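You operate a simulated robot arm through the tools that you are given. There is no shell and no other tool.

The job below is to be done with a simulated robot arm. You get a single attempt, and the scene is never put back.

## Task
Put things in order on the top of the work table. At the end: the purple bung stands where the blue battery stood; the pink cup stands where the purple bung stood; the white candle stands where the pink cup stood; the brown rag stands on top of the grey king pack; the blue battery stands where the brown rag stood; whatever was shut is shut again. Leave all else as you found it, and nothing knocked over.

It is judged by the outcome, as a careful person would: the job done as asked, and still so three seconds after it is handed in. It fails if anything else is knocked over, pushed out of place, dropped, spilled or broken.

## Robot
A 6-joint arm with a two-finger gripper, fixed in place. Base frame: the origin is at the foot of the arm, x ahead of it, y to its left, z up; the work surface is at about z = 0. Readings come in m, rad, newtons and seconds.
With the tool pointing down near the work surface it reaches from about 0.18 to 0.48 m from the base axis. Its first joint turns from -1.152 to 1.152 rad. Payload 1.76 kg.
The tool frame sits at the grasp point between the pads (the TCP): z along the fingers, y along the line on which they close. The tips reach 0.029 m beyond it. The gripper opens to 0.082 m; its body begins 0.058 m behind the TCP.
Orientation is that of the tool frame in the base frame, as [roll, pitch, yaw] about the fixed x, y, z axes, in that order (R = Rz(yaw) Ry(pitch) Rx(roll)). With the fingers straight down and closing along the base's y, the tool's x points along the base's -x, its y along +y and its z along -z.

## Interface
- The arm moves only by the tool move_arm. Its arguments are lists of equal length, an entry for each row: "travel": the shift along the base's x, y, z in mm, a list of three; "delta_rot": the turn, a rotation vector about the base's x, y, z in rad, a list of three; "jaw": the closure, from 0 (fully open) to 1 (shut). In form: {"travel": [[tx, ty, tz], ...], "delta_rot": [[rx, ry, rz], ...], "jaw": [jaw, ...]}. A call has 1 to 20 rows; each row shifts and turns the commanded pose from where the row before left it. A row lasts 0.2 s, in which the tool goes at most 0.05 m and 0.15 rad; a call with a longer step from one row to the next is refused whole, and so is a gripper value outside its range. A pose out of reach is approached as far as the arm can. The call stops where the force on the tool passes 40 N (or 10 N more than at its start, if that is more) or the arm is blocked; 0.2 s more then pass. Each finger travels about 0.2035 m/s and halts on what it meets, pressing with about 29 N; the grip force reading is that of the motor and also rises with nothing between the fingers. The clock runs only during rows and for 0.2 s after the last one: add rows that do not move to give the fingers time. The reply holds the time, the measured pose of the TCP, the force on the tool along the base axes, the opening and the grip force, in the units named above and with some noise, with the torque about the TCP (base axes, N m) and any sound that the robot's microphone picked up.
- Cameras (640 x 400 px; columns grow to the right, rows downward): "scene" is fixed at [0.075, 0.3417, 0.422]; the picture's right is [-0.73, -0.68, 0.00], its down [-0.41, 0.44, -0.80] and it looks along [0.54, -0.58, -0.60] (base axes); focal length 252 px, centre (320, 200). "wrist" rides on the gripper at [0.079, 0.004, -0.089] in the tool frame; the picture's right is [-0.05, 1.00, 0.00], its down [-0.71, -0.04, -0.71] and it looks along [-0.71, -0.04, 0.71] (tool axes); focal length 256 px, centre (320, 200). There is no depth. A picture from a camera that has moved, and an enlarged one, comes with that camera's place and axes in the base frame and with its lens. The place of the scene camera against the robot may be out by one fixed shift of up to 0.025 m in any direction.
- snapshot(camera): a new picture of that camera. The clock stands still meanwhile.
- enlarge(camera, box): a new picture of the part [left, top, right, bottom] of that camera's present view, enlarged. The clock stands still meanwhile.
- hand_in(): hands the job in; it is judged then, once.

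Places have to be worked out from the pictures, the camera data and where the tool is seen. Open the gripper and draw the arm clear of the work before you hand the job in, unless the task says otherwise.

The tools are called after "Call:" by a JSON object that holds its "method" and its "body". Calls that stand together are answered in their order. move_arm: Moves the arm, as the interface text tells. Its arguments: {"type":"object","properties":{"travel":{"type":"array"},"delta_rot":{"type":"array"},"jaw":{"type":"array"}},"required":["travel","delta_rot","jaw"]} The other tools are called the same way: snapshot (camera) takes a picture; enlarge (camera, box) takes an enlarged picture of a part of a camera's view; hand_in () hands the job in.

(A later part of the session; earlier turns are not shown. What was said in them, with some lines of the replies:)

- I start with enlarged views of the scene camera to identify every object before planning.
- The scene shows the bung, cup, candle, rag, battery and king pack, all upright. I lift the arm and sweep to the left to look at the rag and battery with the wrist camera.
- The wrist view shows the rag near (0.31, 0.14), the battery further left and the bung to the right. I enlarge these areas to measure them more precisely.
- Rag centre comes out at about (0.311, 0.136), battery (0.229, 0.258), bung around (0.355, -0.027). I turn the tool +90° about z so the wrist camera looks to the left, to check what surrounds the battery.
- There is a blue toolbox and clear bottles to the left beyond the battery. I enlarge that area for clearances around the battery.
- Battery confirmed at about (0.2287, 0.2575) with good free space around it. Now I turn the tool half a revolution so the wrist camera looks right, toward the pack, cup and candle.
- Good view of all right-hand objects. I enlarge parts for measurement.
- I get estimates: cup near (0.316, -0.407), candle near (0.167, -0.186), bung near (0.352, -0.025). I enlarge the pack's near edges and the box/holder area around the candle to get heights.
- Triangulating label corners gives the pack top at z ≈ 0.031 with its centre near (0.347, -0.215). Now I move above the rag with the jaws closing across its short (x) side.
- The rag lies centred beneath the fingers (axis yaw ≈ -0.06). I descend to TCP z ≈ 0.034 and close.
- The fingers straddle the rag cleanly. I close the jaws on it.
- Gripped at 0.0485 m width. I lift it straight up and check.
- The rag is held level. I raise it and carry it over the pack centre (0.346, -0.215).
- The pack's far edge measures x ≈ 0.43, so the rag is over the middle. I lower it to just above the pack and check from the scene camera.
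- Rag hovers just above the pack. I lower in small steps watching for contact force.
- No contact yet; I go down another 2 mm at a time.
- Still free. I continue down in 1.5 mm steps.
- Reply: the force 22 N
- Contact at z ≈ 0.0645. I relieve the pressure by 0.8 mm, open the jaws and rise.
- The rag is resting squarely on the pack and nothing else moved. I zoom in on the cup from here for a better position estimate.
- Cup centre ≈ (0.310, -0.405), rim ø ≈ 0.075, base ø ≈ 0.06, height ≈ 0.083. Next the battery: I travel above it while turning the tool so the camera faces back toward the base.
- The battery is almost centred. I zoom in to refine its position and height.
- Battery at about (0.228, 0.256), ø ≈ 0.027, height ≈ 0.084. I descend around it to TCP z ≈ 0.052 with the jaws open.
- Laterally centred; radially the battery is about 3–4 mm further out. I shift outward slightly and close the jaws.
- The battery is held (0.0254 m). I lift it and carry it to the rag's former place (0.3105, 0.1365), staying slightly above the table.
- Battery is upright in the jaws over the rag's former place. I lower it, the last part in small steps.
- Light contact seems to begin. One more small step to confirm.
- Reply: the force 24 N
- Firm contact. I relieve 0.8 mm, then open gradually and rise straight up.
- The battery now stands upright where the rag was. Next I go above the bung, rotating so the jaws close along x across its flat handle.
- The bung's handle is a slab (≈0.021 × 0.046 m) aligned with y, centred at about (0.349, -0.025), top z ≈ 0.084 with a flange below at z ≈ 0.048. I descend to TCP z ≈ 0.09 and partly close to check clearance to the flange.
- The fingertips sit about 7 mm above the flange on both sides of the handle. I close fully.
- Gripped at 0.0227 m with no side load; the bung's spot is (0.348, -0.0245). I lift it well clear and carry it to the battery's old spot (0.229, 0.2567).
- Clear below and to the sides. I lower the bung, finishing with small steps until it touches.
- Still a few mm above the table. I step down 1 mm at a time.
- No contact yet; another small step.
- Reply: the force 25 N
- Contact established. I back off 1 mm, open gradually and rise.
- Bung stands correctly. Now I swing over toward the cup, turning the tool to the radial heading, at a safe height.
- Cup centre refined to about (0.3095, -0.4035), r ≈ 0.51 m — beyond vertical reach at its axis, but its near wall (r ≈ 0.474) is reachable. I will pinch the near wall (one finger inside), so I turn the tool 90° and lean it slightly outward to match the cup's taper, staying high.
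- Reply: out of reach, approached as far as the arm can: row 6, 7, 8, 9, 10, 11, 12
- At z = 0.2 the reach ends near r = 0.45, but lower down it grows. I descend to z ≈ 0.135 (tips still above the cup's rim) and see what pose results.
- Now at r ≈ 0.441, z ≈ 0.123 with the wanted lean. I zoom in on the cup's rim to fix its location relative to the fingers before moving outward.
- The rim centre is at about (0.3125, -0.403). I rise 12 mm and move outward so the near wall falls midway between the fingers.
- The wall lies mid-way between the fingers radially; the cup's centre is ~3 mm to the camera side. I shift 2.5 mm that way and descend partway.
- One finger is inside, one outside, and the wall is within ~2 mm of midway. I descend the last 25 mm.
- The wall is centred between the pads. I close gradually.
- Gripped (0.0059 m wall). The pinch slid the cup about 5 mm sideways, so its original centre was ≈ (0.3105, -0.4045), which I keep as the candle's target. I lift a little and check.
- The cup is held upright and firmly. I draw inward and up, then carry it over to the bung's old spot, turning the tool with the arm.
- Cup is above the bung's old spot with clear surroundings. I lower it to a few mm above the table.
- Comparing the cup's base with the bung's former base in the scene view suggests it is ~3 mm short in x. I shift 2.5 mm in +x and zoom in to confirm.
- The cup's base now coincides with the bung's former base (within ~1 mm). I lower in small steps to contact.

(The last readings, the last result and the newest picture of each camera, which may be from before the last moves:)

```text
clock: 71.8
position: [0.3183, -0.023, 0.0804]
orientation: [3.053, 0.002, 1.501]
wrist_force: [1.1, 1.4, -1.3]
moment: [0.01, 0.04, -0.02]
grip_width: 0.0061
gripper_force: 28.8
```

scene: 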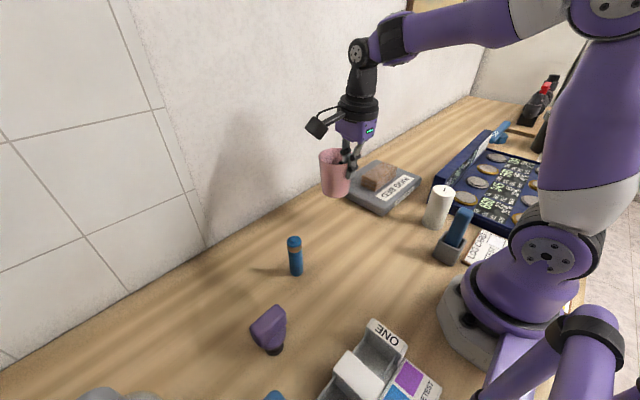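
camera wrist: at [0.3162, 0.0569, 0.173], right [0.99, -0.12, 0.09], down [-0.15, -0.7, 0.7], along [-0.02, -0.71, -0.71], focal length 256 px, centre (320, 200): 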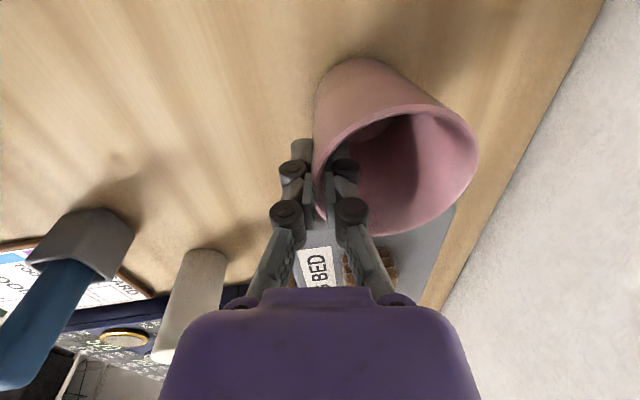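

Still hanging free; more 0.8 mm steps.

Call:
{"method": "move_arm", "body": {"travel": [[0, 0, -0.8], [0, 0, 0]], "delta_rot": [[0, 0, 0], [0, 0, 0]], "jaw": [1, 1]}}

Call:
{"method": "move_arm", "body": {"travel": [[0, 0, -0.8], [0, 0, 0]], "delta_rot": [[0, 0, 0], [0, 0, 0]], "jaw": [1, 1]}}

```text
clock: 72.4
position: [0.3193, -0.0225, 0.0805]
orientation: [3.054, -0.001, 1.501]
wrist_force: [-1.3, -0.3, -1.1]
moment: [0.02, 0.01, 0.0]
grip_width: 0.0057
gripper_force: 29.2
```

```text
clock: 73.0
position: [0.317, -0.0226, 0.0782]
orientation: [3.05, 0.001, 1.503]
wrist_force: [0.5, -0.9, -1.7]
moment: [0.02, 0.07, 0.01]
grip_width: 0.006
gripper_force: 28.9
```

No contact yet; continuing down.

Call:
{"method": "move_arm", "body": {"travel": [[0, 0, -0.8], [0, 0, 0]], "delta_rot": [[0, 0, 0], [0, 0, 0]], "jaw": [1, 1]}}

Call:
{"method": "move_arm", "body": {"travel": [[0, 0, -0.8], [0, 0, 0]], "delta_rot": [[0, 0, 0], [0, 0, 0]], "jaw": [1, 1]}}

Call:
{"method": "enlarge", "body": {"camera": "scene", "box": [300, 170, 370, 240]}}

```text
clock: 73.6
position: [0.3174, -0.0248, 0.0789]
orientation: [3.051, 0.0, 1.501]
wrist_force: [-8.1, -1.6, 21.5]
moment: [0.32, 0.16, 0.14]
grip_width: 0.0058
gripper_force: 29.1
```

```text
clock: 74.2
position: [0.3186, -0.0234, 0.0786]
orientation: [3.049, -0.002, 1.5]
wrist_force: [-7.1, -5.0, 23.3]
moment: [0.05, 0.12, 0.06]
grip_width: 0.006
gripper_force: 28.9
```

```text
5.71 times, centred on (335, 205) of scene
camera zoom: at [0.075, 0.3417, 0.422], right [-0.73, -0.68, 0.0], down [-0.41, 0.44, -0.8], along [0.54, -0.58, -0.6], focal length 1443 px, centre (234, 171)
```

zoom: 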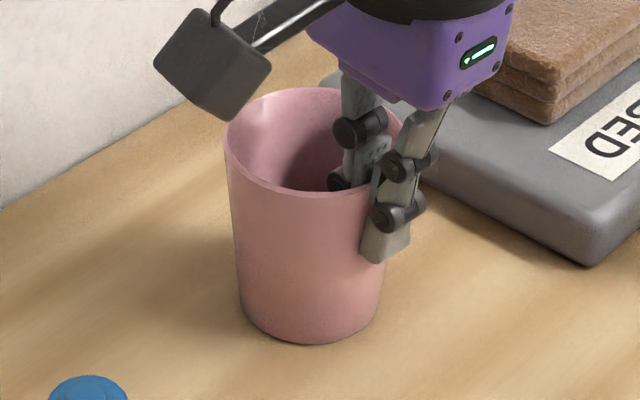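

Contact made, cup base centred on the bung's spot. I relieve the pressure, open to the same partial width, and rise straight up.

Call:
{"method": "move_arm", "body": {"travel": [[0, 0, 1.3], [0, 0, 0], [0, 0, 0], [0, 0, 0], [0, 0, 0]], "delta_rot": [[0, 0, 0], [0, 0, 0], [0, 0, 0], [0, 0, 0], [0, 0, 0]], "jaw": [1, 0.85, 0.65, 0.48, 0.45]}}

Call:
{"method": "snapshot", "body": {"camera": "wrist"}}

Call:
{"method": "enlarge", "body": {"camera": "scene", "box": [300, 170, 370, 240]}}

```text
clock: 75.4
position: [0.3174, -0.0234, 0.0782]
orientation: [3.051, 0.0, 1.5]
wrist_force: [-0.5, -0.2, -0.1]
moment: [-0.01, -0.01, 0.0]
grip_width: 0.0447
gripper_force: 0.0
```

```text
taken
camera wrist: at [0.319, 0.0567, 0.1684], right [0.99, -0.12, 0.09], down [-0.15, -0.7, 0.7], along [-0.02, -0.71, -0.71], focal length 256 px, centre (320, 200)
```

wrist: 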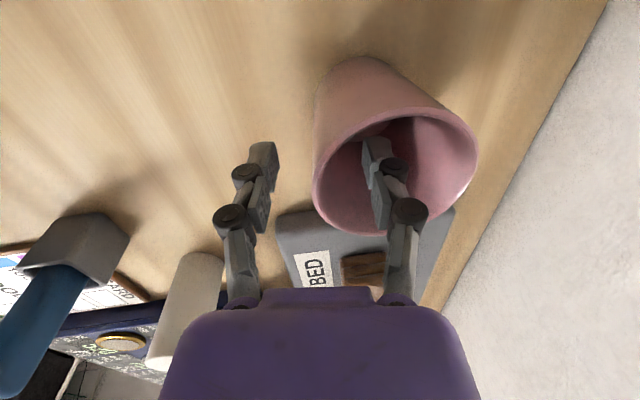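

```text
5.71 times, centred on (335, 205) of scene
camera zoom: at [0.075, 0.3417, 0.422], right [-0.73, -0.68, 0.0], down [-0.41, 0.44, -0.8], along [0.54, -0.58, -0.6], focal length 1443 px, centre (234, 171)
```

zoom: 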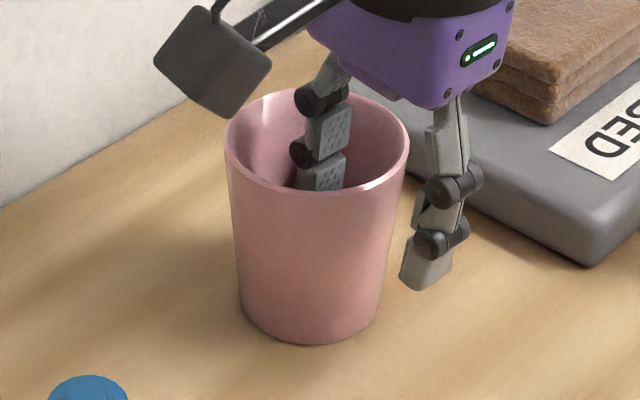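

The cup stands free with both fingers clear of its wall. I rise straight up.

Call:
{"method": "move_arm", "body": {"travel": [[0, 0, 15], [0, 0, 25], [0, 0, 35], [0, 0, 40], [0, 0, 20], [0, 0, 0]], "delta_rot": [[0, 0, 0], [0, 0, 0], [0, 0, 0], [0, 0, 0], [0, 0, 0], [0, 0, 0]], "jaw": [0.45, 0.45, 0.45, 0.45, 0.3, 0]}}

Call:
{"method": "snapshot", "body": {"camera": "wrist"}}

Call:
{"method": "snapshot", "body": {"camera": "scene"}}

```text
clock: 76.8
position: [0.3175, -0.0238, 0.2139]
orientation: [3.052, 0.0, 1.499]
wrist_force: [-0.2, -0.5, 0.3]
moment: [0.0, 0.01, -0.05]
grip_width: 0.0821
gripper_force: 0.3
```

```text
taken
camera wrist: at [0.3187, 0.0568, 0.3043], right [0.99, -0.12, 0.09], down [-0.15, -0.7, 0.7], along [-0.02, -0.71, -0.71], focal length 256 px, centre (320, 200)
```

wrist: 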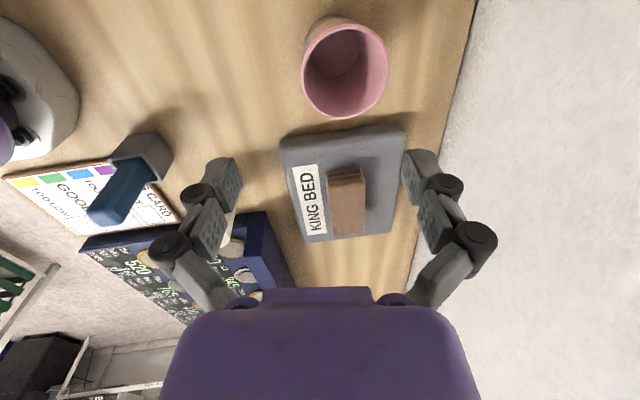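

```text
taken
```

scene: 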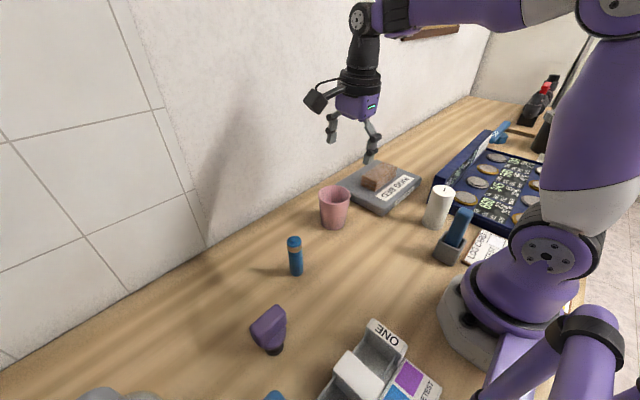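

The cup stands at the bung's spot. Now the candle: I fly above it with the jaws closing roughly along x (camera toward +y, clear of the pen holder), tool vertical for now, to view it closely.

Call:
{"method": "move_arm", "body": {"travel": [[-20, -22, 0], [-30, -32, 0], [-30, -32, 0], [-30, -32, 0], [-30, -32, 0], [-10, -12, 0], [0, 0, 0]], "delta_rot": [[0.0063, 0.0898, 0], [0, 0, 0.122], [0, 0, 0.121], [0, 0, 0], [0, 0, 0], [0, 0, 0], [0, 0, 0]], "jaw": [0, 0, 0, 0, 0, 0, 0]}}

Call:
{"method": "snapshot", "body": {"camera": "wrist"}}

Call:
{"method": "enlarge", "body": {"camera": "scene", "box": [390, 80, 570, 280]}}

```text
clock: 78.4
position: [0.1672, -0.1851, 0.2143]
orientation: [-3.141, -0.001, 1.746]
wrist_force: [-0.4, 0.6, -0.6]
moment: [-0.04, 0.01, -0.02]
grip_width: 0.0821
gripper_force: 0.1
```

```text
taken
camera wrist: at [0.1576, -0.1063, 0.3034], right [0.99, 0.12, 0.0], down [0.09, -0.7, 0.71], along [0.09, -0.7, -0.71], focal length 256 px, centre (320, 200)
```

wrist: 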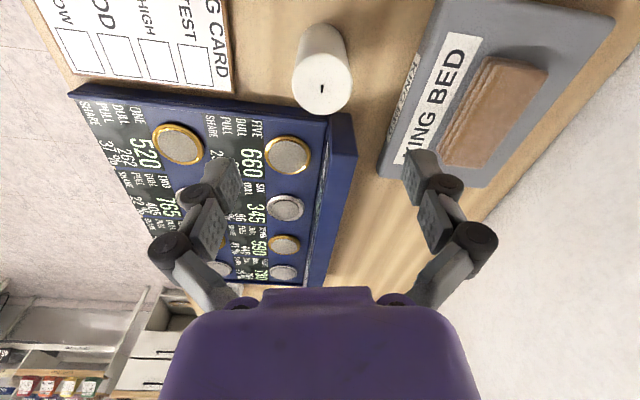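

```text
2.00 times, centred on (480, 180) of scene
camera zoom: at [0.075, 0.3417, 0.422], right [-0.73, -0.68, 0.0], down [-0.41, 0.44, -0.8], along [0.54, -0.58, -0.6], focal length 505 px, centre (0, 240)
```

zoom: 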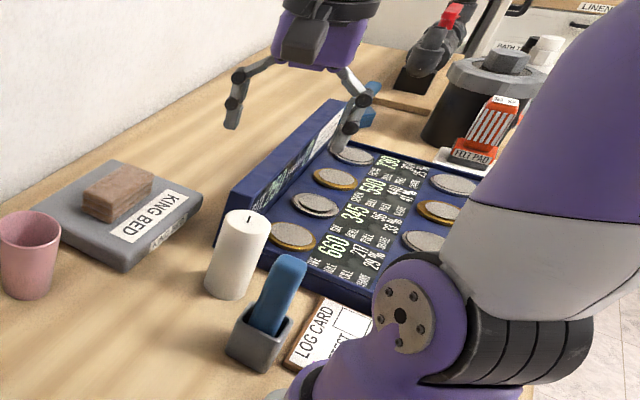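

Call:
{"method": "enlarge", "body": {"camera": "wrist", "box": [270, 10, 380, 130]}}

Call:
{"method": "enlarge", "body": {"camera": "scene", "box": [415, 170, 495, 280]}}

```text
3.33 times, centred on (325, 70) of wrist
camera zoom: at [0.1576, -0.1063, 0.3034], right [0.99, 0.12, 0.0], down [0.09, -0.7, 0.71], along [0.09, -0.7, -0.71], focal length 853 px, centre (303, 633)
```

zoom: 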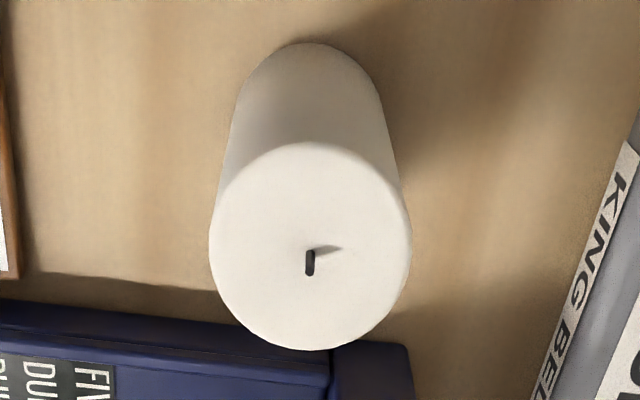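

```text
3.64 times, centred on (455, 225) of scene
camera zoom: at [0.075, 0.3417, 0.422], right [-0.73, -0.68, 0.0], down [-0.41, 0.44, -0.8], along [0.54, -0.58, -0.6], focal length 918 px, centre (-171, 109)
```

zoom: 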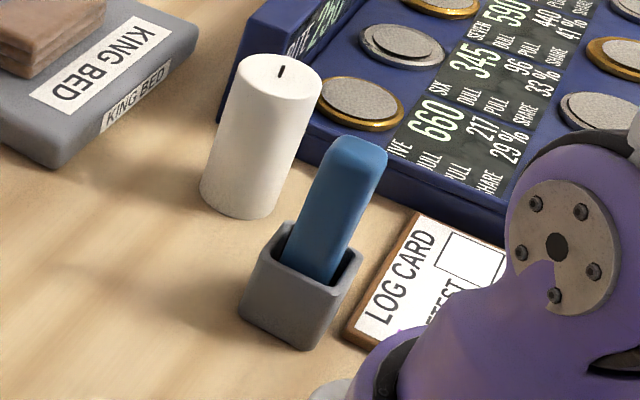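

Candle centre ≈ (0.1687, -0.184), ø ≈ 0.0485, top ≈ 0.095. It must later be placed at r ≈ 0.51, so I tilt the tool 0.3 rad outward now (keeping TCP above the candle) so it can be set upright there.

Call:
{"method": "move_arm", "body": {"travel": [[1.5, 1, 0], [0, 0, -20], [0, 0, -20], [0, 0, 0], [0, 0, 0]], "delta_rot": [[-0.0985, -0.0174, 0], [-0.0985, -0.0174, 0], [-0.0984, -0.0175, 0], [0, 0, 0], [0, 0, 0]], "jaw": [0, 0, 0, 0, 0]}}

Call:
{"method": "snapshot", "body": {"camera": "wrist"}}

Call:
{"method": "enlarge", "body": {"camera": "scene", "box": [390, 100, 550, 280]}}

```text
clock: 79.6
position: [0.1702, -0.1843, 0.1733]
orientation: [3.141, 0.3, 1.743]
wrist_force: [-1.0, -0.6, 0.2]
moment: [-0.01, -0.02, 0.01]
grip_width: 0.082
gripper_force: 0.1
```

```text
taken
camera wrist: at [0.1555, -0.0829, 0.2359], right [0.99, 0.12, 0.02], down [0.04, -0.46, 0.88], along [0.12, -0.88, -0.47], focal length 256 px, centre (320, 200)
```

wrist: 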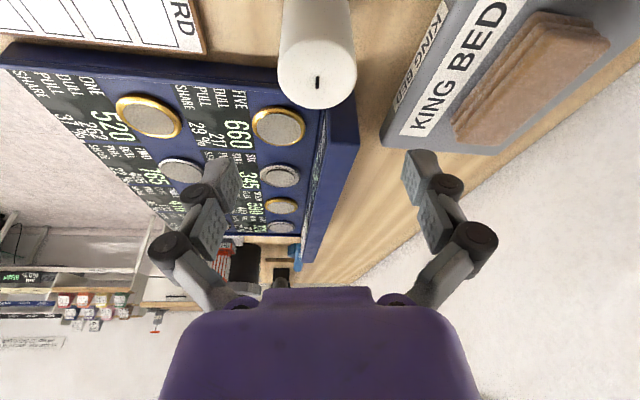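

```text
2.22 times, centred on (470, 190) of scene
camera zoom: at [0.075, 0.3417, 0.422], right [-0.73, -0.68, 0.0], down [-0.41, 0.44, -0.8], along [0.54, -0.58, -0.6], focal length 561 px, centre (-13, 222)
```

zoom: 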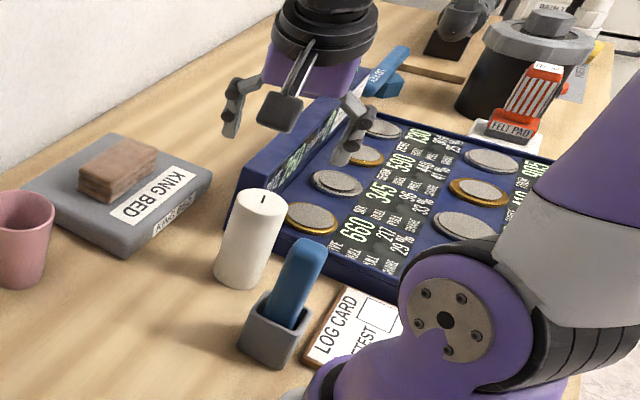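

Tilt achieved. I zoom to check the candle's centring relative to the tool before descending.

Call:
{"method": "enlarge", "body": {"camera": "wrist", "box": [260, 0, 380, 120]}}

```text
3.33 times, centred on (320, 60) of wrist
camera zoom: at [0.1555, -0.0829, 0.2359], right [0.99, 0.12, 0.02], down [0.04, -0.46, 0.88], along [0.12, -0.88, -0.47], focal length 853 px, centre (320, 667)
```

zoom: 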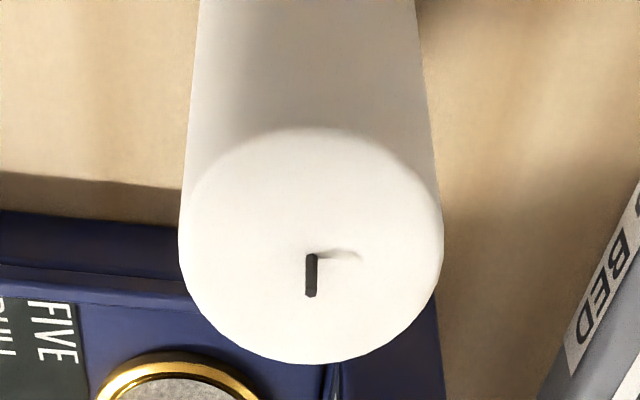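

Candle axis is within ~1 mm of the TCP. I descend to z ≈ 0.105 first and check clearances.

Call:
{"method": "move_arm", "body": {"travel": [[-1, -0.5, -20], [0, 0, -20], [0, 0, -20], [0, 0, -8], [0, 0, 0]], "delta_rot": [[0, 0, 0], [0, 0, 0], [0, 0, 0], [0, 0, 0], [0, 0, 0]], "jaw": [0, 0, 0, 0, 0]}}

Call:
{"method": "snapshot", "body": {"camera": "wrist"}}

Call:
{"method": "enlarge", "body": {"camera": "scene", "box": [390, 120, 530, 280]}}

```text
clock: 80.8
position: [0.1691, -0.1838, 0.1049]
orientation: [3.14, 0.301, 1.743]
wrist_force: [-0.9, 0.0, -0.3]
moment: [0.0, -0.01, 0.0]
grip_width: 0.0822
gripper_force: 0.0
```

```text
taken
camera wrist: at [0.1547, -0.0828, 0.168], right [0.99, 0.12, 0.02], down [0.04, -0.47, 0.88], along [0.12, -0.88, -0.47], focal length 256 px, centre (320, 200)
```

wrist: 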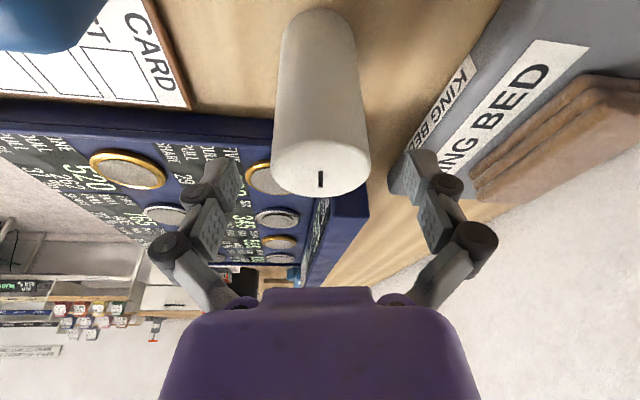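

```text
2.50 times, centred on (460, 200) of scene
camera zoom: at [0.075, 0.3417, 0.422], right [-0.73, -0.68, 0.0], down [-0.41, 0.44, -0.8], along [0.54, -0.58, -0.6], focal length 631 px, centre (-30, 200)
```

zoom: 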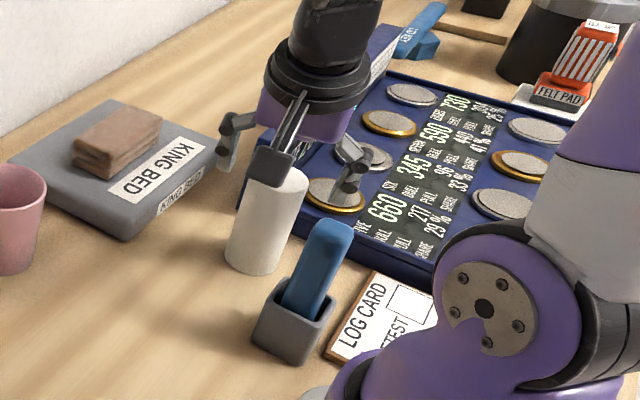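

Clear of the pen, lid and pack. I descend the last 35 mm to z ≈ 0.07.

Call:
{"method": "move_arm", "body": {"travel": [[0, -0.5, -12], [0, 0, -12], [0, 0, -11], [0, 0, 0]], "delta_rot": [[0, 0, 0], [0, 0, 0], [0, 0, 0], [0, 0, 0]], "jaw": [0, 0, 0, 0]}}

Call:
{"method": "snapshot", "body": {"camera": "wrist"}}

Call:
{"method": "enlarge", "body": {"camera": "scene", "box": [390, 120, 530, 280]}}

```text
clock: 81.8
position: [0.1675, -0.1848, 0.0707]
orientation: [-3.142, 0.3, 1.743]
wrist_force: [-0.3, 0.9, -0.8]
moment: [-0.02, 0.01, -0.02]
grip_width: 0.0818
gripper_force: 0.1
```

```text
taken
camera wrist: at [0.1542, -0.0829, 0.1332], right [0.99, 0.12, 0.02], down [0.04, -0.47, 0.88], along [0.12, -0.88, -0.47], focal length 256 px, centre (320, 200)
```

wrist: 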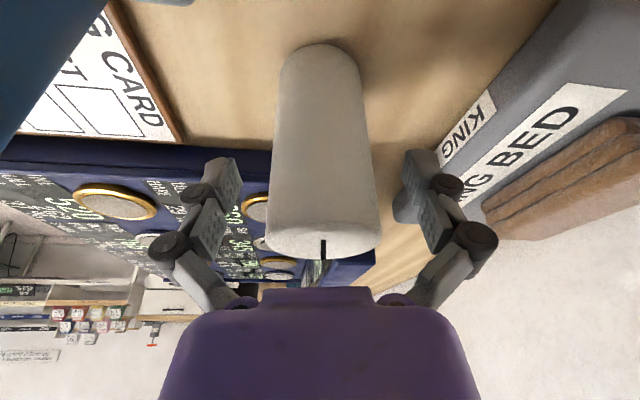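

```text
2.50 times, centred on (460, 200) of scene
camera zoom: at [0.075, 0.3417, 0.422], right [-0.73, -0.68, 0.0], down [-0.41, 0.44, -0.8], along [0.54, -0.58, -0.6], focal length 631 px, centre (-30, 200)
```

zoom: 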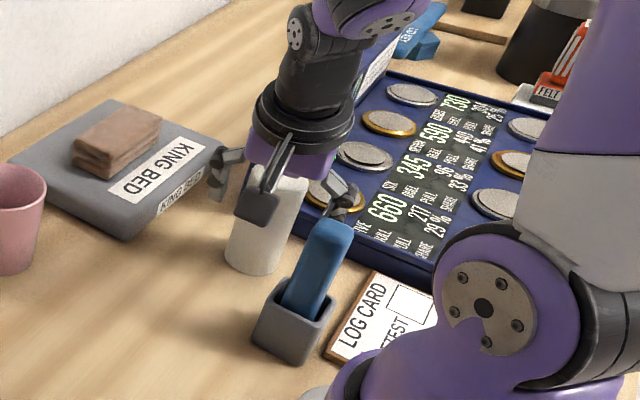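

The candle stands centred between the pads and nothing is touched. I close gently.

Call:
{"method": "move_arm", "body": {"travel": [[0, 0, 0], [0, 0, 0], [0, 0, 0], [0, 0, 0]], "delta_rot": [[0, 0, 0], [0, 0, 0], [0, 0, 0], [0, 0, 0]], "jaw": [0.25, 0.36, 0.6, 1]}}

Call:
{"method": "snapshot", "body": {"camera": "wrist"}}

```text
clock: 82.8
position: [0.1679, -0.1851, 0.0723]
orientation: [3.14, 0.3, 1.744]
wrist_force: [0.8, 3.2, 8.1]
moment: [0.06, -0.05, -0.01]
grip_width: 0.0463
gripper_force: 29.1
```

```text
taken
camera wrist: at [0.1544, -0.083, 0.1336], right [0.99, 0.12, 0.02], down [0.04, -0.46, 0.88], along [0.12, -0.88, -0.47], focal length 256 px, centre (320, 200)
```

wrist: 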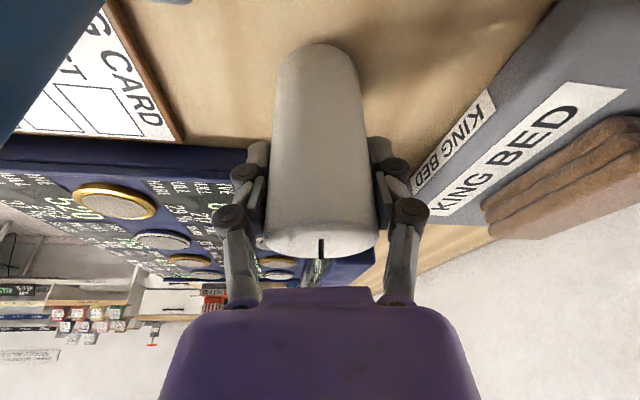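

Gripped at 0.0463 m. I lift straight up and check that the candle stays upright.

Call:
{"method": "move_arm", "body": {"travel": [[0, 0, 6], [0, 0, 20], [0, 0, 30], [0, 0, 30], [0, 0, 30], [0, 0, 0]], "delta_rot": [[0, 0, 0], [0, 0, 0], [0, 0, 0], [0, 0, 0], [0, 0, 0], [0, 0, 0]], "jaw": [1, 1, 1, 1, 1, 1]}}

Call:
{"method": "snapshot", "body": {"camera": "wrist"}}

Call:
{"method": "snapshot", "body": {"camera": "scene"}}

```text
clock: 84.2
position: [0.1683, -0.1841, 0.1858]
orientation: [-3.14, 0.299, 1.743]
wrist_force: [-0.3, 0.1, -1.5]
moment: [0.02, 0.03, -0.01]
grip_width: 0.0458
gripper_force: 28.0
```

```text
taken
camera wrist: at [0.1552, -0.0825, 0.249], right [0.99, 0.12, 0.02], down [0.04, -0.47, 0.88], along [0.12, -0.88, -0.47], focal length 256 px, centre (320, 200)
```

wrist: 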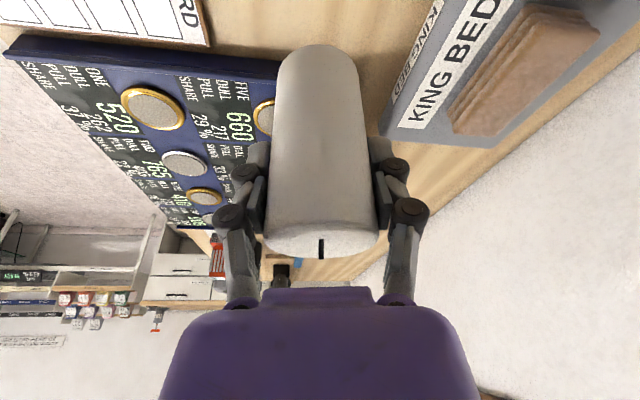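

```text
taken
```

scene: 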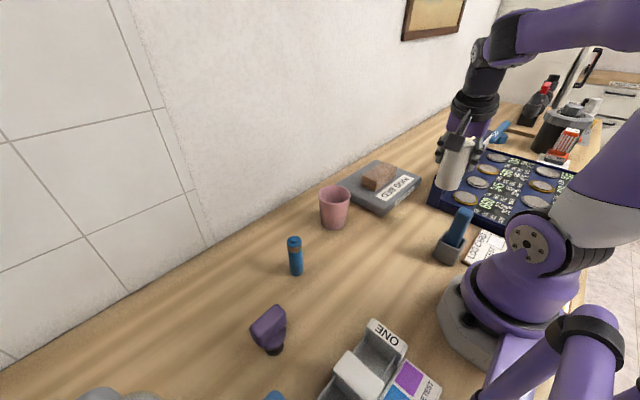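

The candle is held exactly as grasped. I carry it over the lid toward the cup's old spot, rotating the heading to radial, and lower as I go outward so it stays within reach.

Call:
{"method": "move_arm", "body": {"travel": [[18.8, -27.6, 0], [18.8, -27.6, 0], [18.8, -27.6, 0], [18.8, -27.6, 0], [18.8, -27.6, 0], [12, -25.4, -18], [12.1, -25.4, -18], [0, 0, 0]], "delta_rot": [[0, 0, 0.096], [0, 0, 0.096], [0, 0, 0.096], [0, 0, 0.096], [0, 0, 0.096], [0, 0, 0], [0, 0, 0], [0, 0, 0]], "jaw": [1, 1, 1, 1, 1, 1, 1, 1]}}

Call:
{"method": "snapshot", "body": {"camera": "wrist"}}

Call:
{"method": "enlarge", "body": {"camera": "scene", "box": [380, 80, 500, 200]}}

```text
clock: 86.0
position: [0.2868, -0.3737, 0.1494]
orientation: [-3.141, 0.301, 2.225]
wrist_force: [0.0, 0.4, -1.6]
moment: [-0.02, 0.0, 0.02]
grip_width: 0.0458
gripper_force: 29.1
```

```text
taken
camera wrist: at [0.2275, -0.2903, 0.2124], right [0.82, 0.57, 0.02], down [0.25, -0.39, 0.88], along [0.51, -0.72, -0.47], focal length 256 px, centre (320, 200)
```

wrist: 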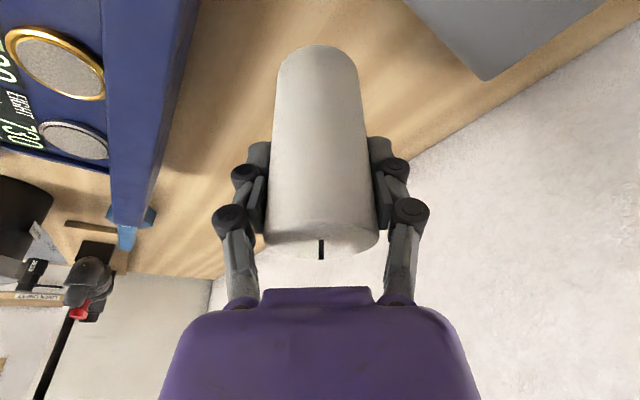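

```text
3.33 times, centred on (440, 140) of scene
camera zoom: at [0.0751, 0.3417, 0.422], right [-0.73, -0.68, 0.0], down [-0.41, 0.44, -0.8], along [0.54, -0.58, -0.6], focal length 842 px, centre (-80, 400)
```

zoom: 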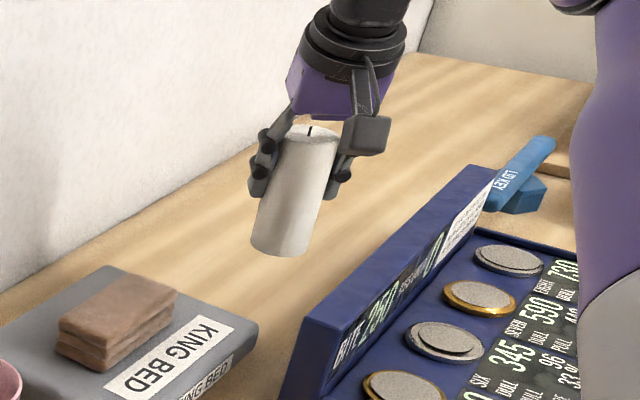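

On track and within reach. I continue outward and down to z ≈ 0.11 over the cup's old spot.

Call:
{"method": "move_arm", "body": {"travel": [[8, -10.5, -15], [8, -10.5, -15], [7.7, -10, -8], [0, 0, 0], [0, 0, 0]], "delta_rot": [[0, 0, 0], [0, 0, 0], [0, 0, 0], [0, 0, 0], [0, 0, 0]], "jaw": [1, 1, 1, 1, 1]}}

Call:
{"method": "enlarge", "body": {"camera": "scene", "box": [380, 80, 500, 200]}}

```text
clock: 87.2
position: [0.3121, -0.4054, 0.1125]
orientation: [3.14, 0.3, 2.223]
wrist_force: [0.7, -0.4, -0.9]
moment: [0.02, 0.0, 0.0]
grip_width: 0.0457
gripper_force: 29.1
```

```text
3.33 times, centred on (440, 140) of scene
camera zoom: at [0.0751, 0.3417, 0.422], right [-0.73, -0.68, 0.0], down [-0.41, 0.44, -0.8], along [0.54, -0.58, -0.6], focal length 842 px, centre (-80, 400)
```

zoom: 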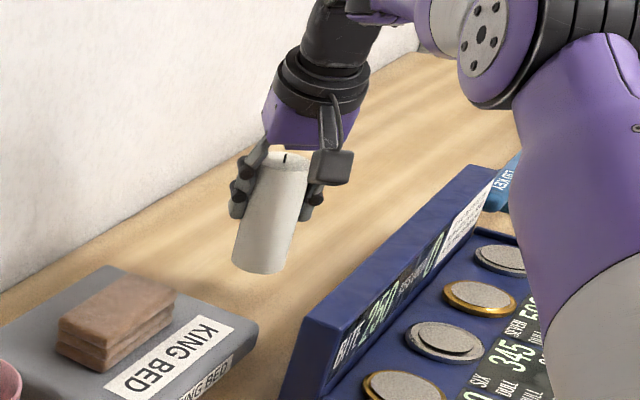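

Reached (0.312, -0.405). I lower to ~3 mm above contact and compare with the cup's original base position in the scene view.

Call:
{"method": "move_arm", "body": {"travel": [[0, 0, -15], [0, 0, -14], [0, 0, -8], [0, 0, 0], [0, 0, 0]], "delta_rot": [[0, 0, 0], [0, 0, 0], [0, 0, 0], [0, 0, 0], [0, 0, 0]], "jaw": [1, 1, 1, 1, 1]}}

Call:
{"method": "enlarge", "body": {"camera": "scene", "box": [380, 80, 500, 200]}}

Call:
{"method": "snapshot", "body": {"camera": "wrist"}}

```text
clock: 88.4
position: [0.3088, -0.4044, 0.0763]
orientation: [3.141, 0.3, 2.225]
wrist_force: [0.2, 0.2, -1.8]
moment: [-0.02, 0.02, 0.01]
grip_width: 0.0458
gripper_force: 28.7
```

```text
3.33 times, centred on (440, 140) of scene
camera zoom: at [0.0751, 0.3417, 0.422], right [-0.73, -0.68, 0.0], down [-0.41, 0.44, -0.8], along [0.54, -0.58, -0.6], focal length 842 px, centre (-80, 400)
```

zoom: 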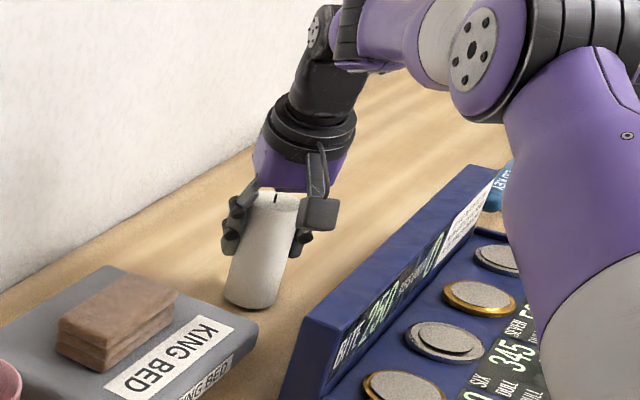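

```text
taken
camera wrist: at [0.2507, -0.321, 0.1375], right [0.82, 0.57, 0.02], down [0.25, -0.39, 0.88], along [0.51, -0.72, -0.47], focal length 256 px, centre (320, 200)
```

wrist: 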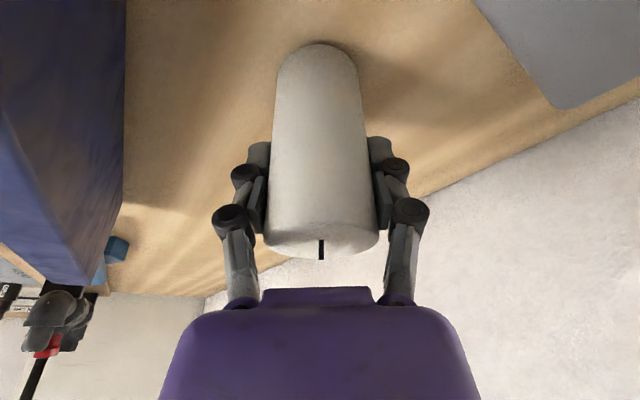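

The candle's base sits within ~2 mm of where the cup's base was. I lower in small steps to contact.

Call:
{"method": "move_arm", "body": {"travel": [[0, 0, -1.2], [0, 0, -1], [0, 0, 0]], "delta_rot": [[0, 0, 0], [0, 0, 0], [0, 0, 0]], "jaw": [1, 1, 1]}}

Call:
{"method": "move_arm", "body": {"travel": [[0, 0, -0.8], [0, 0, 0]], "delta_rot": [[0, 0, 0], [0, 0, 0]], "jaw": [1, 1]}}

```text
clock: 89.2
position: [0.3114, -0.4041, 0.0734]
orientation: [-3.141, 0.299, 2.225]
wrist_force: [-0.7, -0.1, -1.7]
moment: [-0.02, 0.01, -0.01]
grip_width: 0.0456
gripper_force: 29.0
```

```text
clock: 89.8
position: [0.3098, -0.406, 0.0721]
orientation: [3.142, 0.3, 2.223]
wrist_force: [0.7, -0.1, -1.7]
moment: [0.0, 0.01, -0.01]
grip_width: 0.0459
gripper_force: 29.3
```

Still free (force shows only the candle's weight). Next small steps.

Call:
{"method": "move_arm", "body": {"travel": [[0, 0, -0.7], [0, 0, 0]], "delta_rot": [[0, 0, 0], [0, 0, 0]], "jaw": [1, 1]}}

Call:
{"method": "move_arm", "body": {"travel": [[0, 0, -0.7], [0, 0, 0]], "delta_rot": [[0, 0, 0], [0, 0, 0]], "jaw": [1, 1]}}

```text
clock: 90.4
position: [0.3096, -0.4049, 0.0715]
orientation: [3.141, 0.3, 2.223]
wrist_force: [0.4, 0.2, -1.0]
moment: [-0.01, -0.01, 0.03]
grip_width: 0.0456
gripper_force: 29.2
```

```text
clock: 91.0
position: [0.3102, -0.4059, 0.0713]
orientation: [3.141, 0.3, 2.224]
wrist_force: [-0.3, -0.6, -0.9]
moment: [-0.05, 0.01, 0.0]
grip_width: 0.0455
gripper_force: 29.3
```

Nearly there; further 0.6 mm steps.

Call:
{"method": "move_arm", "body": {"travel": [[0, 0, -0.6], [0, 0, 0]], "delta_rot": [[0, 0, 0], [0, 0, 0]], "jaw": [1, 1]}}

Call:
{"method": "move_arm", "body": {"travel": [[0, 0, -0.6], [0, 0, 0]], "delta_rot": [[0, 0, 0], [0, 0, 0]], "jaw": [1, 1]}}

```text
clock: 91.6
position: [0.31, -0.4057, 0.0713]
orientation: [-3.141, 0.302, 2.223]
wrist_force: [-2.2, 1.3, 6.2]
moment: [0.15, 0.0, 0.04]
grip_width: 0.046
gripper_force: 28.9
```

```text
clock: 92.2
position: [0.3106, -0.4054, 0.0723]
orientation: [3.142, 0.303, 2.223]
wrist_force: [-4.1, 4.4, 15.9]
moment: [0.28, 0.16, 0.01]
grip_width: 0.0459
gripper_force: 29.0
```

Contact made. I relieve the load slightly, open gradually, and check.

Call:
{"method": "move_arm", "body": {"travel": [[0, 0, 0.9], [0, 0, 0], [0, 0, 0], [0, 0, 0], [0, 0, 0]], "delta_rot": [[0, 0, 0], [0, 0, 0], [0, 0, 0], [0, 0, 0], [0, 0, 0]], "jaw": [1, 0.36, 0.2, 0, 0]}}

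Call:
{"method": "snapshot", "body": {"camera": "wrist"}}

Call:
{"method": "enlarge", "body": {"camera": "scene", "box": [380, 80, 500, 200]}}

```text
clock: 93.4
position: [0.3097, -0.4048, 0.0708]
orientation: [-3.141, 0.301, 2.223]
wrist_force: [-0.3, 0.0, -0.2]
moment: [0.0, 0.01, -0.01]
grip_width: 0.082
gripper_force: 0.0
```

```text
taken
camera wrist: at [0.2508, -0.3209, 0.1334], right [0.82, 0.57, 0.02], down [0.25, -0.39, 0.88], along [0.51, -0.72, -0.47], focal length 256 px, centre (320, 200)
```

wrist: 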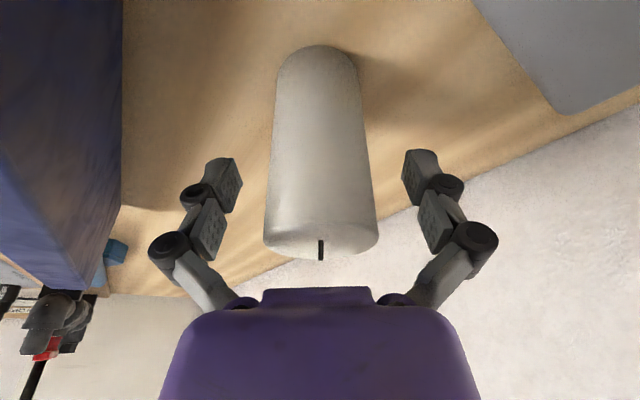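

```text
3.33 times, centred on (440, 140) of scene
camera zoom: at [0.075, 0.3417, 0.422], right [-0.73, -0.68, 0.0], down [-0.41, 0.44, -0.8], along [0.54, -0.58, -0.6], focal length 842 px, centre (-80, 400)
```

zoom: 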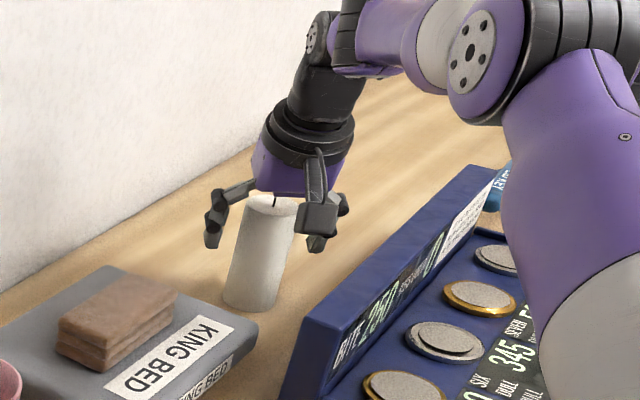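

The candle stands on its own. I rise vertically to z ≈ 0.15, then draw inward and up.

Call:
{"method": "move_arm", "body": {"travel": [[0, 0, 12], [0, 0, 20], [0, 0, 25], [0, 0, 22], [-12, 16, 10], [-18, 24, 15], [-18, 24, 15], [0, 0, 0]], "delta_rot": [[0, 0, 0], [0, 0, 0], [0, 0, 0], [0, 0, 0], [0, 0, 0], [0, 0, 0], [0, 0, 0], [0, 0, 0]], "jaw": [0, 0, 0, 0, 0, 0, 0, 0]}}

Call:
{"method": "snapshot", "body": {"camera": "wrist"}}

Call:
{"method": "snapshot", "body": {"camera": "scene"}}

Call:
{"method": "enlarge", "body": {"camera": "scene", "box": [380, 80, 500, 200]}}

```text
clock: 95.2
position: [0.2621, -0.3415, 0.1894]
orientation: [3.142, 0.299, 2.224]
wrist_force: [-0.6, 0.4, 0.1]
moment: [0.0, 0.02, 0.01]
grip_width: 0.0819
gripper_force: 0.0
```

```text
taken
camera wrist: at [0.2026, -0.2567, 0.2521], right [0.82, 0.57, 0.02], down [0.25, -0.39, 0.88], along [0.51, -0.72, -0.47], focal length 256 px, centre (320, 200)
```

wrist: 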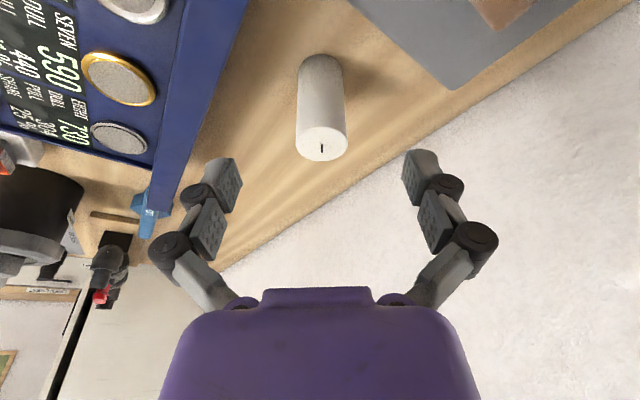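

```text
taken
```

scene: 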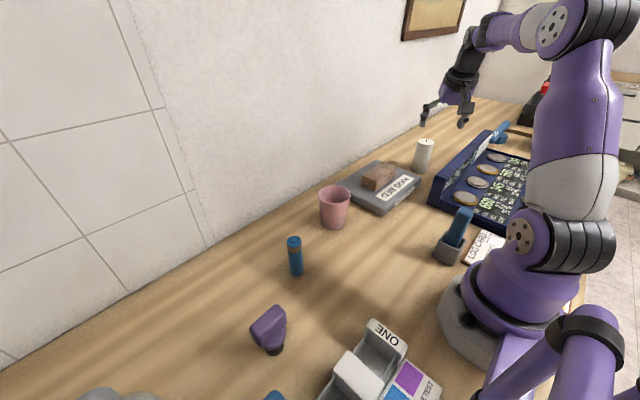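

```text
3.33 times, centred on (440, 140) of scene
camera zoom: at [0.075, 0.3417, 0.422], right [-0.73, -0.68, 0.0], down [-0.41, 0.44, -0.8], along [0.54, -0.58, -0.6], focal length 842 px, centre (-80, 400)
```

zoom: 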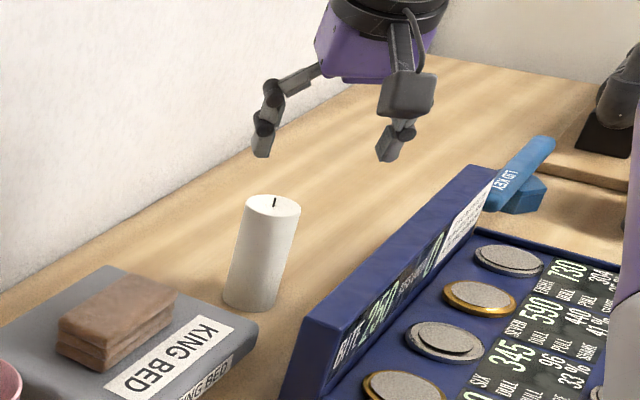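

All five items appear in place. I zoom in on the bung, battery and cup to verify they stand upright before withdrawing the arm.

Call:
{"method": "enlarge", "body": {"camera": "scene", "box": [220, 180, 380, 370]}}

Call:
{"method": "enlarge", "body": {"camera": "scene", "box": [220, 275, 460, 400]}}

```text
2.11 times, centred on (300, 275) of scene
camera zoom: at [0.075, 0.3417, 0.422], right [-0.73, -0.68, 0.0], down [-0.41, 0.44, -0.8], along [0.54, -0.58, -0.6], focal length 532 px, centre (362, 42)
```

zoom: 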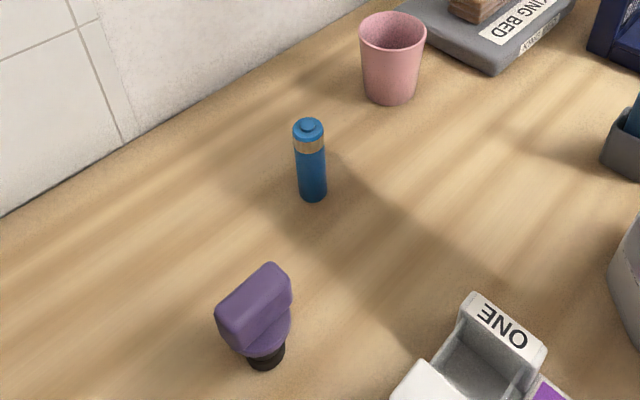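

```text
2.67 times, centred on (340, 338) of scene
camera zoom: at [0.075, 0.3417, 0.422], right [-0.73, -0.68, 0.0], down [-0.41, 0.44, -0.8], along [0.54, -0.58, -0.6], focal length 673 px, centre (267, -167)
```

zoom: 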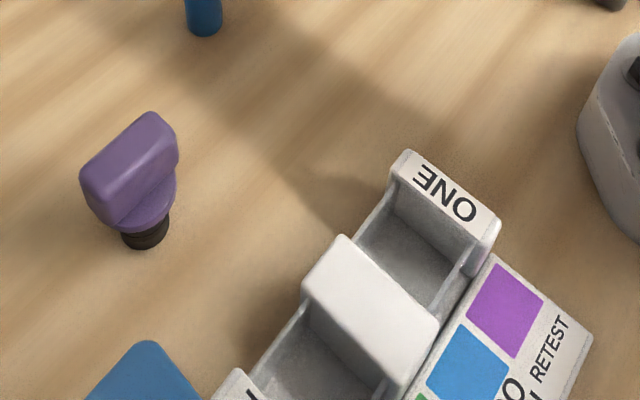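

Everything stands upright at its target. I withdraw the arm up and back to a neutral pose near its start, gripper open.

Call:
{"method": "move_arm", "body": {"travel": [[-5, 15, 25], [-5, 25, 25], [0, 35, 10], [0, 35, 0], [5, 35, 0], [5, 35, 0], [5, 35, 0], [0, 0, 0], [0, 0, 0]], "delta_rot": [[0, 0, 0], [0, 0, 0], [0.079, 0.061, 0], [0.079, 0.061, 0], [0.08, 0.061, 0], [0, 0, 0.1], [0, 0, 0.1], [0, 0, 0], [0, 0, 0]], "jaw": [0, 0, 0, 0, 0, 0, 0, 0, 0]}}

Call:
{"method": "snapshot", "body": {"camera": "scene"}}

Call:
{"method": "snapshot", "body": {"camera": "wrist"}}

```text
clock: 97.2
position: [0.2668, -0.1277, 0.2494]
orientation: [3.141, -0.002, 2.424]
wrist_force: [-0.6, 0.5, 0.4]
moment: [-0.04, 0.02, 0.02]
grip_width: 0.0819
gripper_force: 0.1
```

```text
taken
```

scene: 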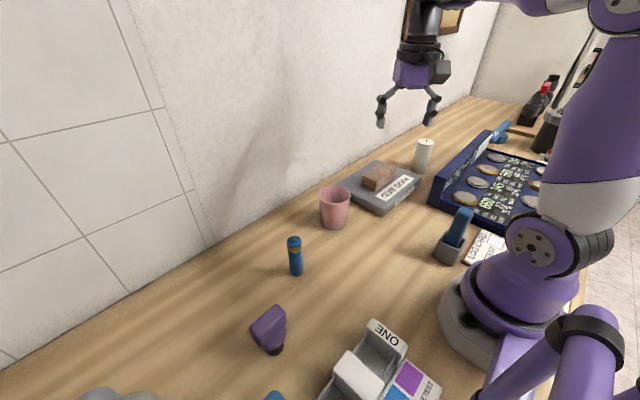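

```text
taken
camera wrist: at [0.209, -0.0706, 0.3397], right [0.7, 0.72, 0.0], down [0.51, -0.49, 0.71], along [0.51, -0.49, -0.71], focal length 256 px, centre (320, 200)
```

wrist: 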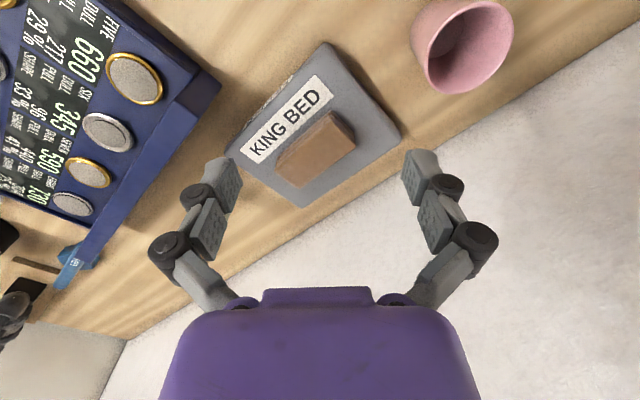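

The scene shows the bung, cup, candle, battery and rag each at its asked-for place, all upright. The pack and surroundings have not moved, and the arm is clear with the gripper open, so I hand in the job.

Call:
{"method": "hand_in", "body": {}}

```text
The job is handed in.
```

I finished the rearrangement and handed it in. The last pictures show all five items upright and in place. I don't have the judge's result.

| Item | Now stands | How close, judged from pictures and arm readings |
|---|---|---|
| Purple bung | where the blue battery stood | within about 1–2 mm |
| Pink cup | where the purple bung stood | within about 1–2 mm |
| White candle | where the pink cup stood | within about 3 mm |
| Blue battery | where the brown rag lay | within about 1–2 mm |
| Brown rag | flat on top of the grey king pack | roughly centred |

- **Shut things:** I opened nothing, so there was nothing to shut again. The lid of the blue coin box was already open and I left it that way.
- **Other objects:** nothing else was touched or moved as far as the pictures show.
- **Arm:** it is drawn up and clear of the table, with the gripper open.
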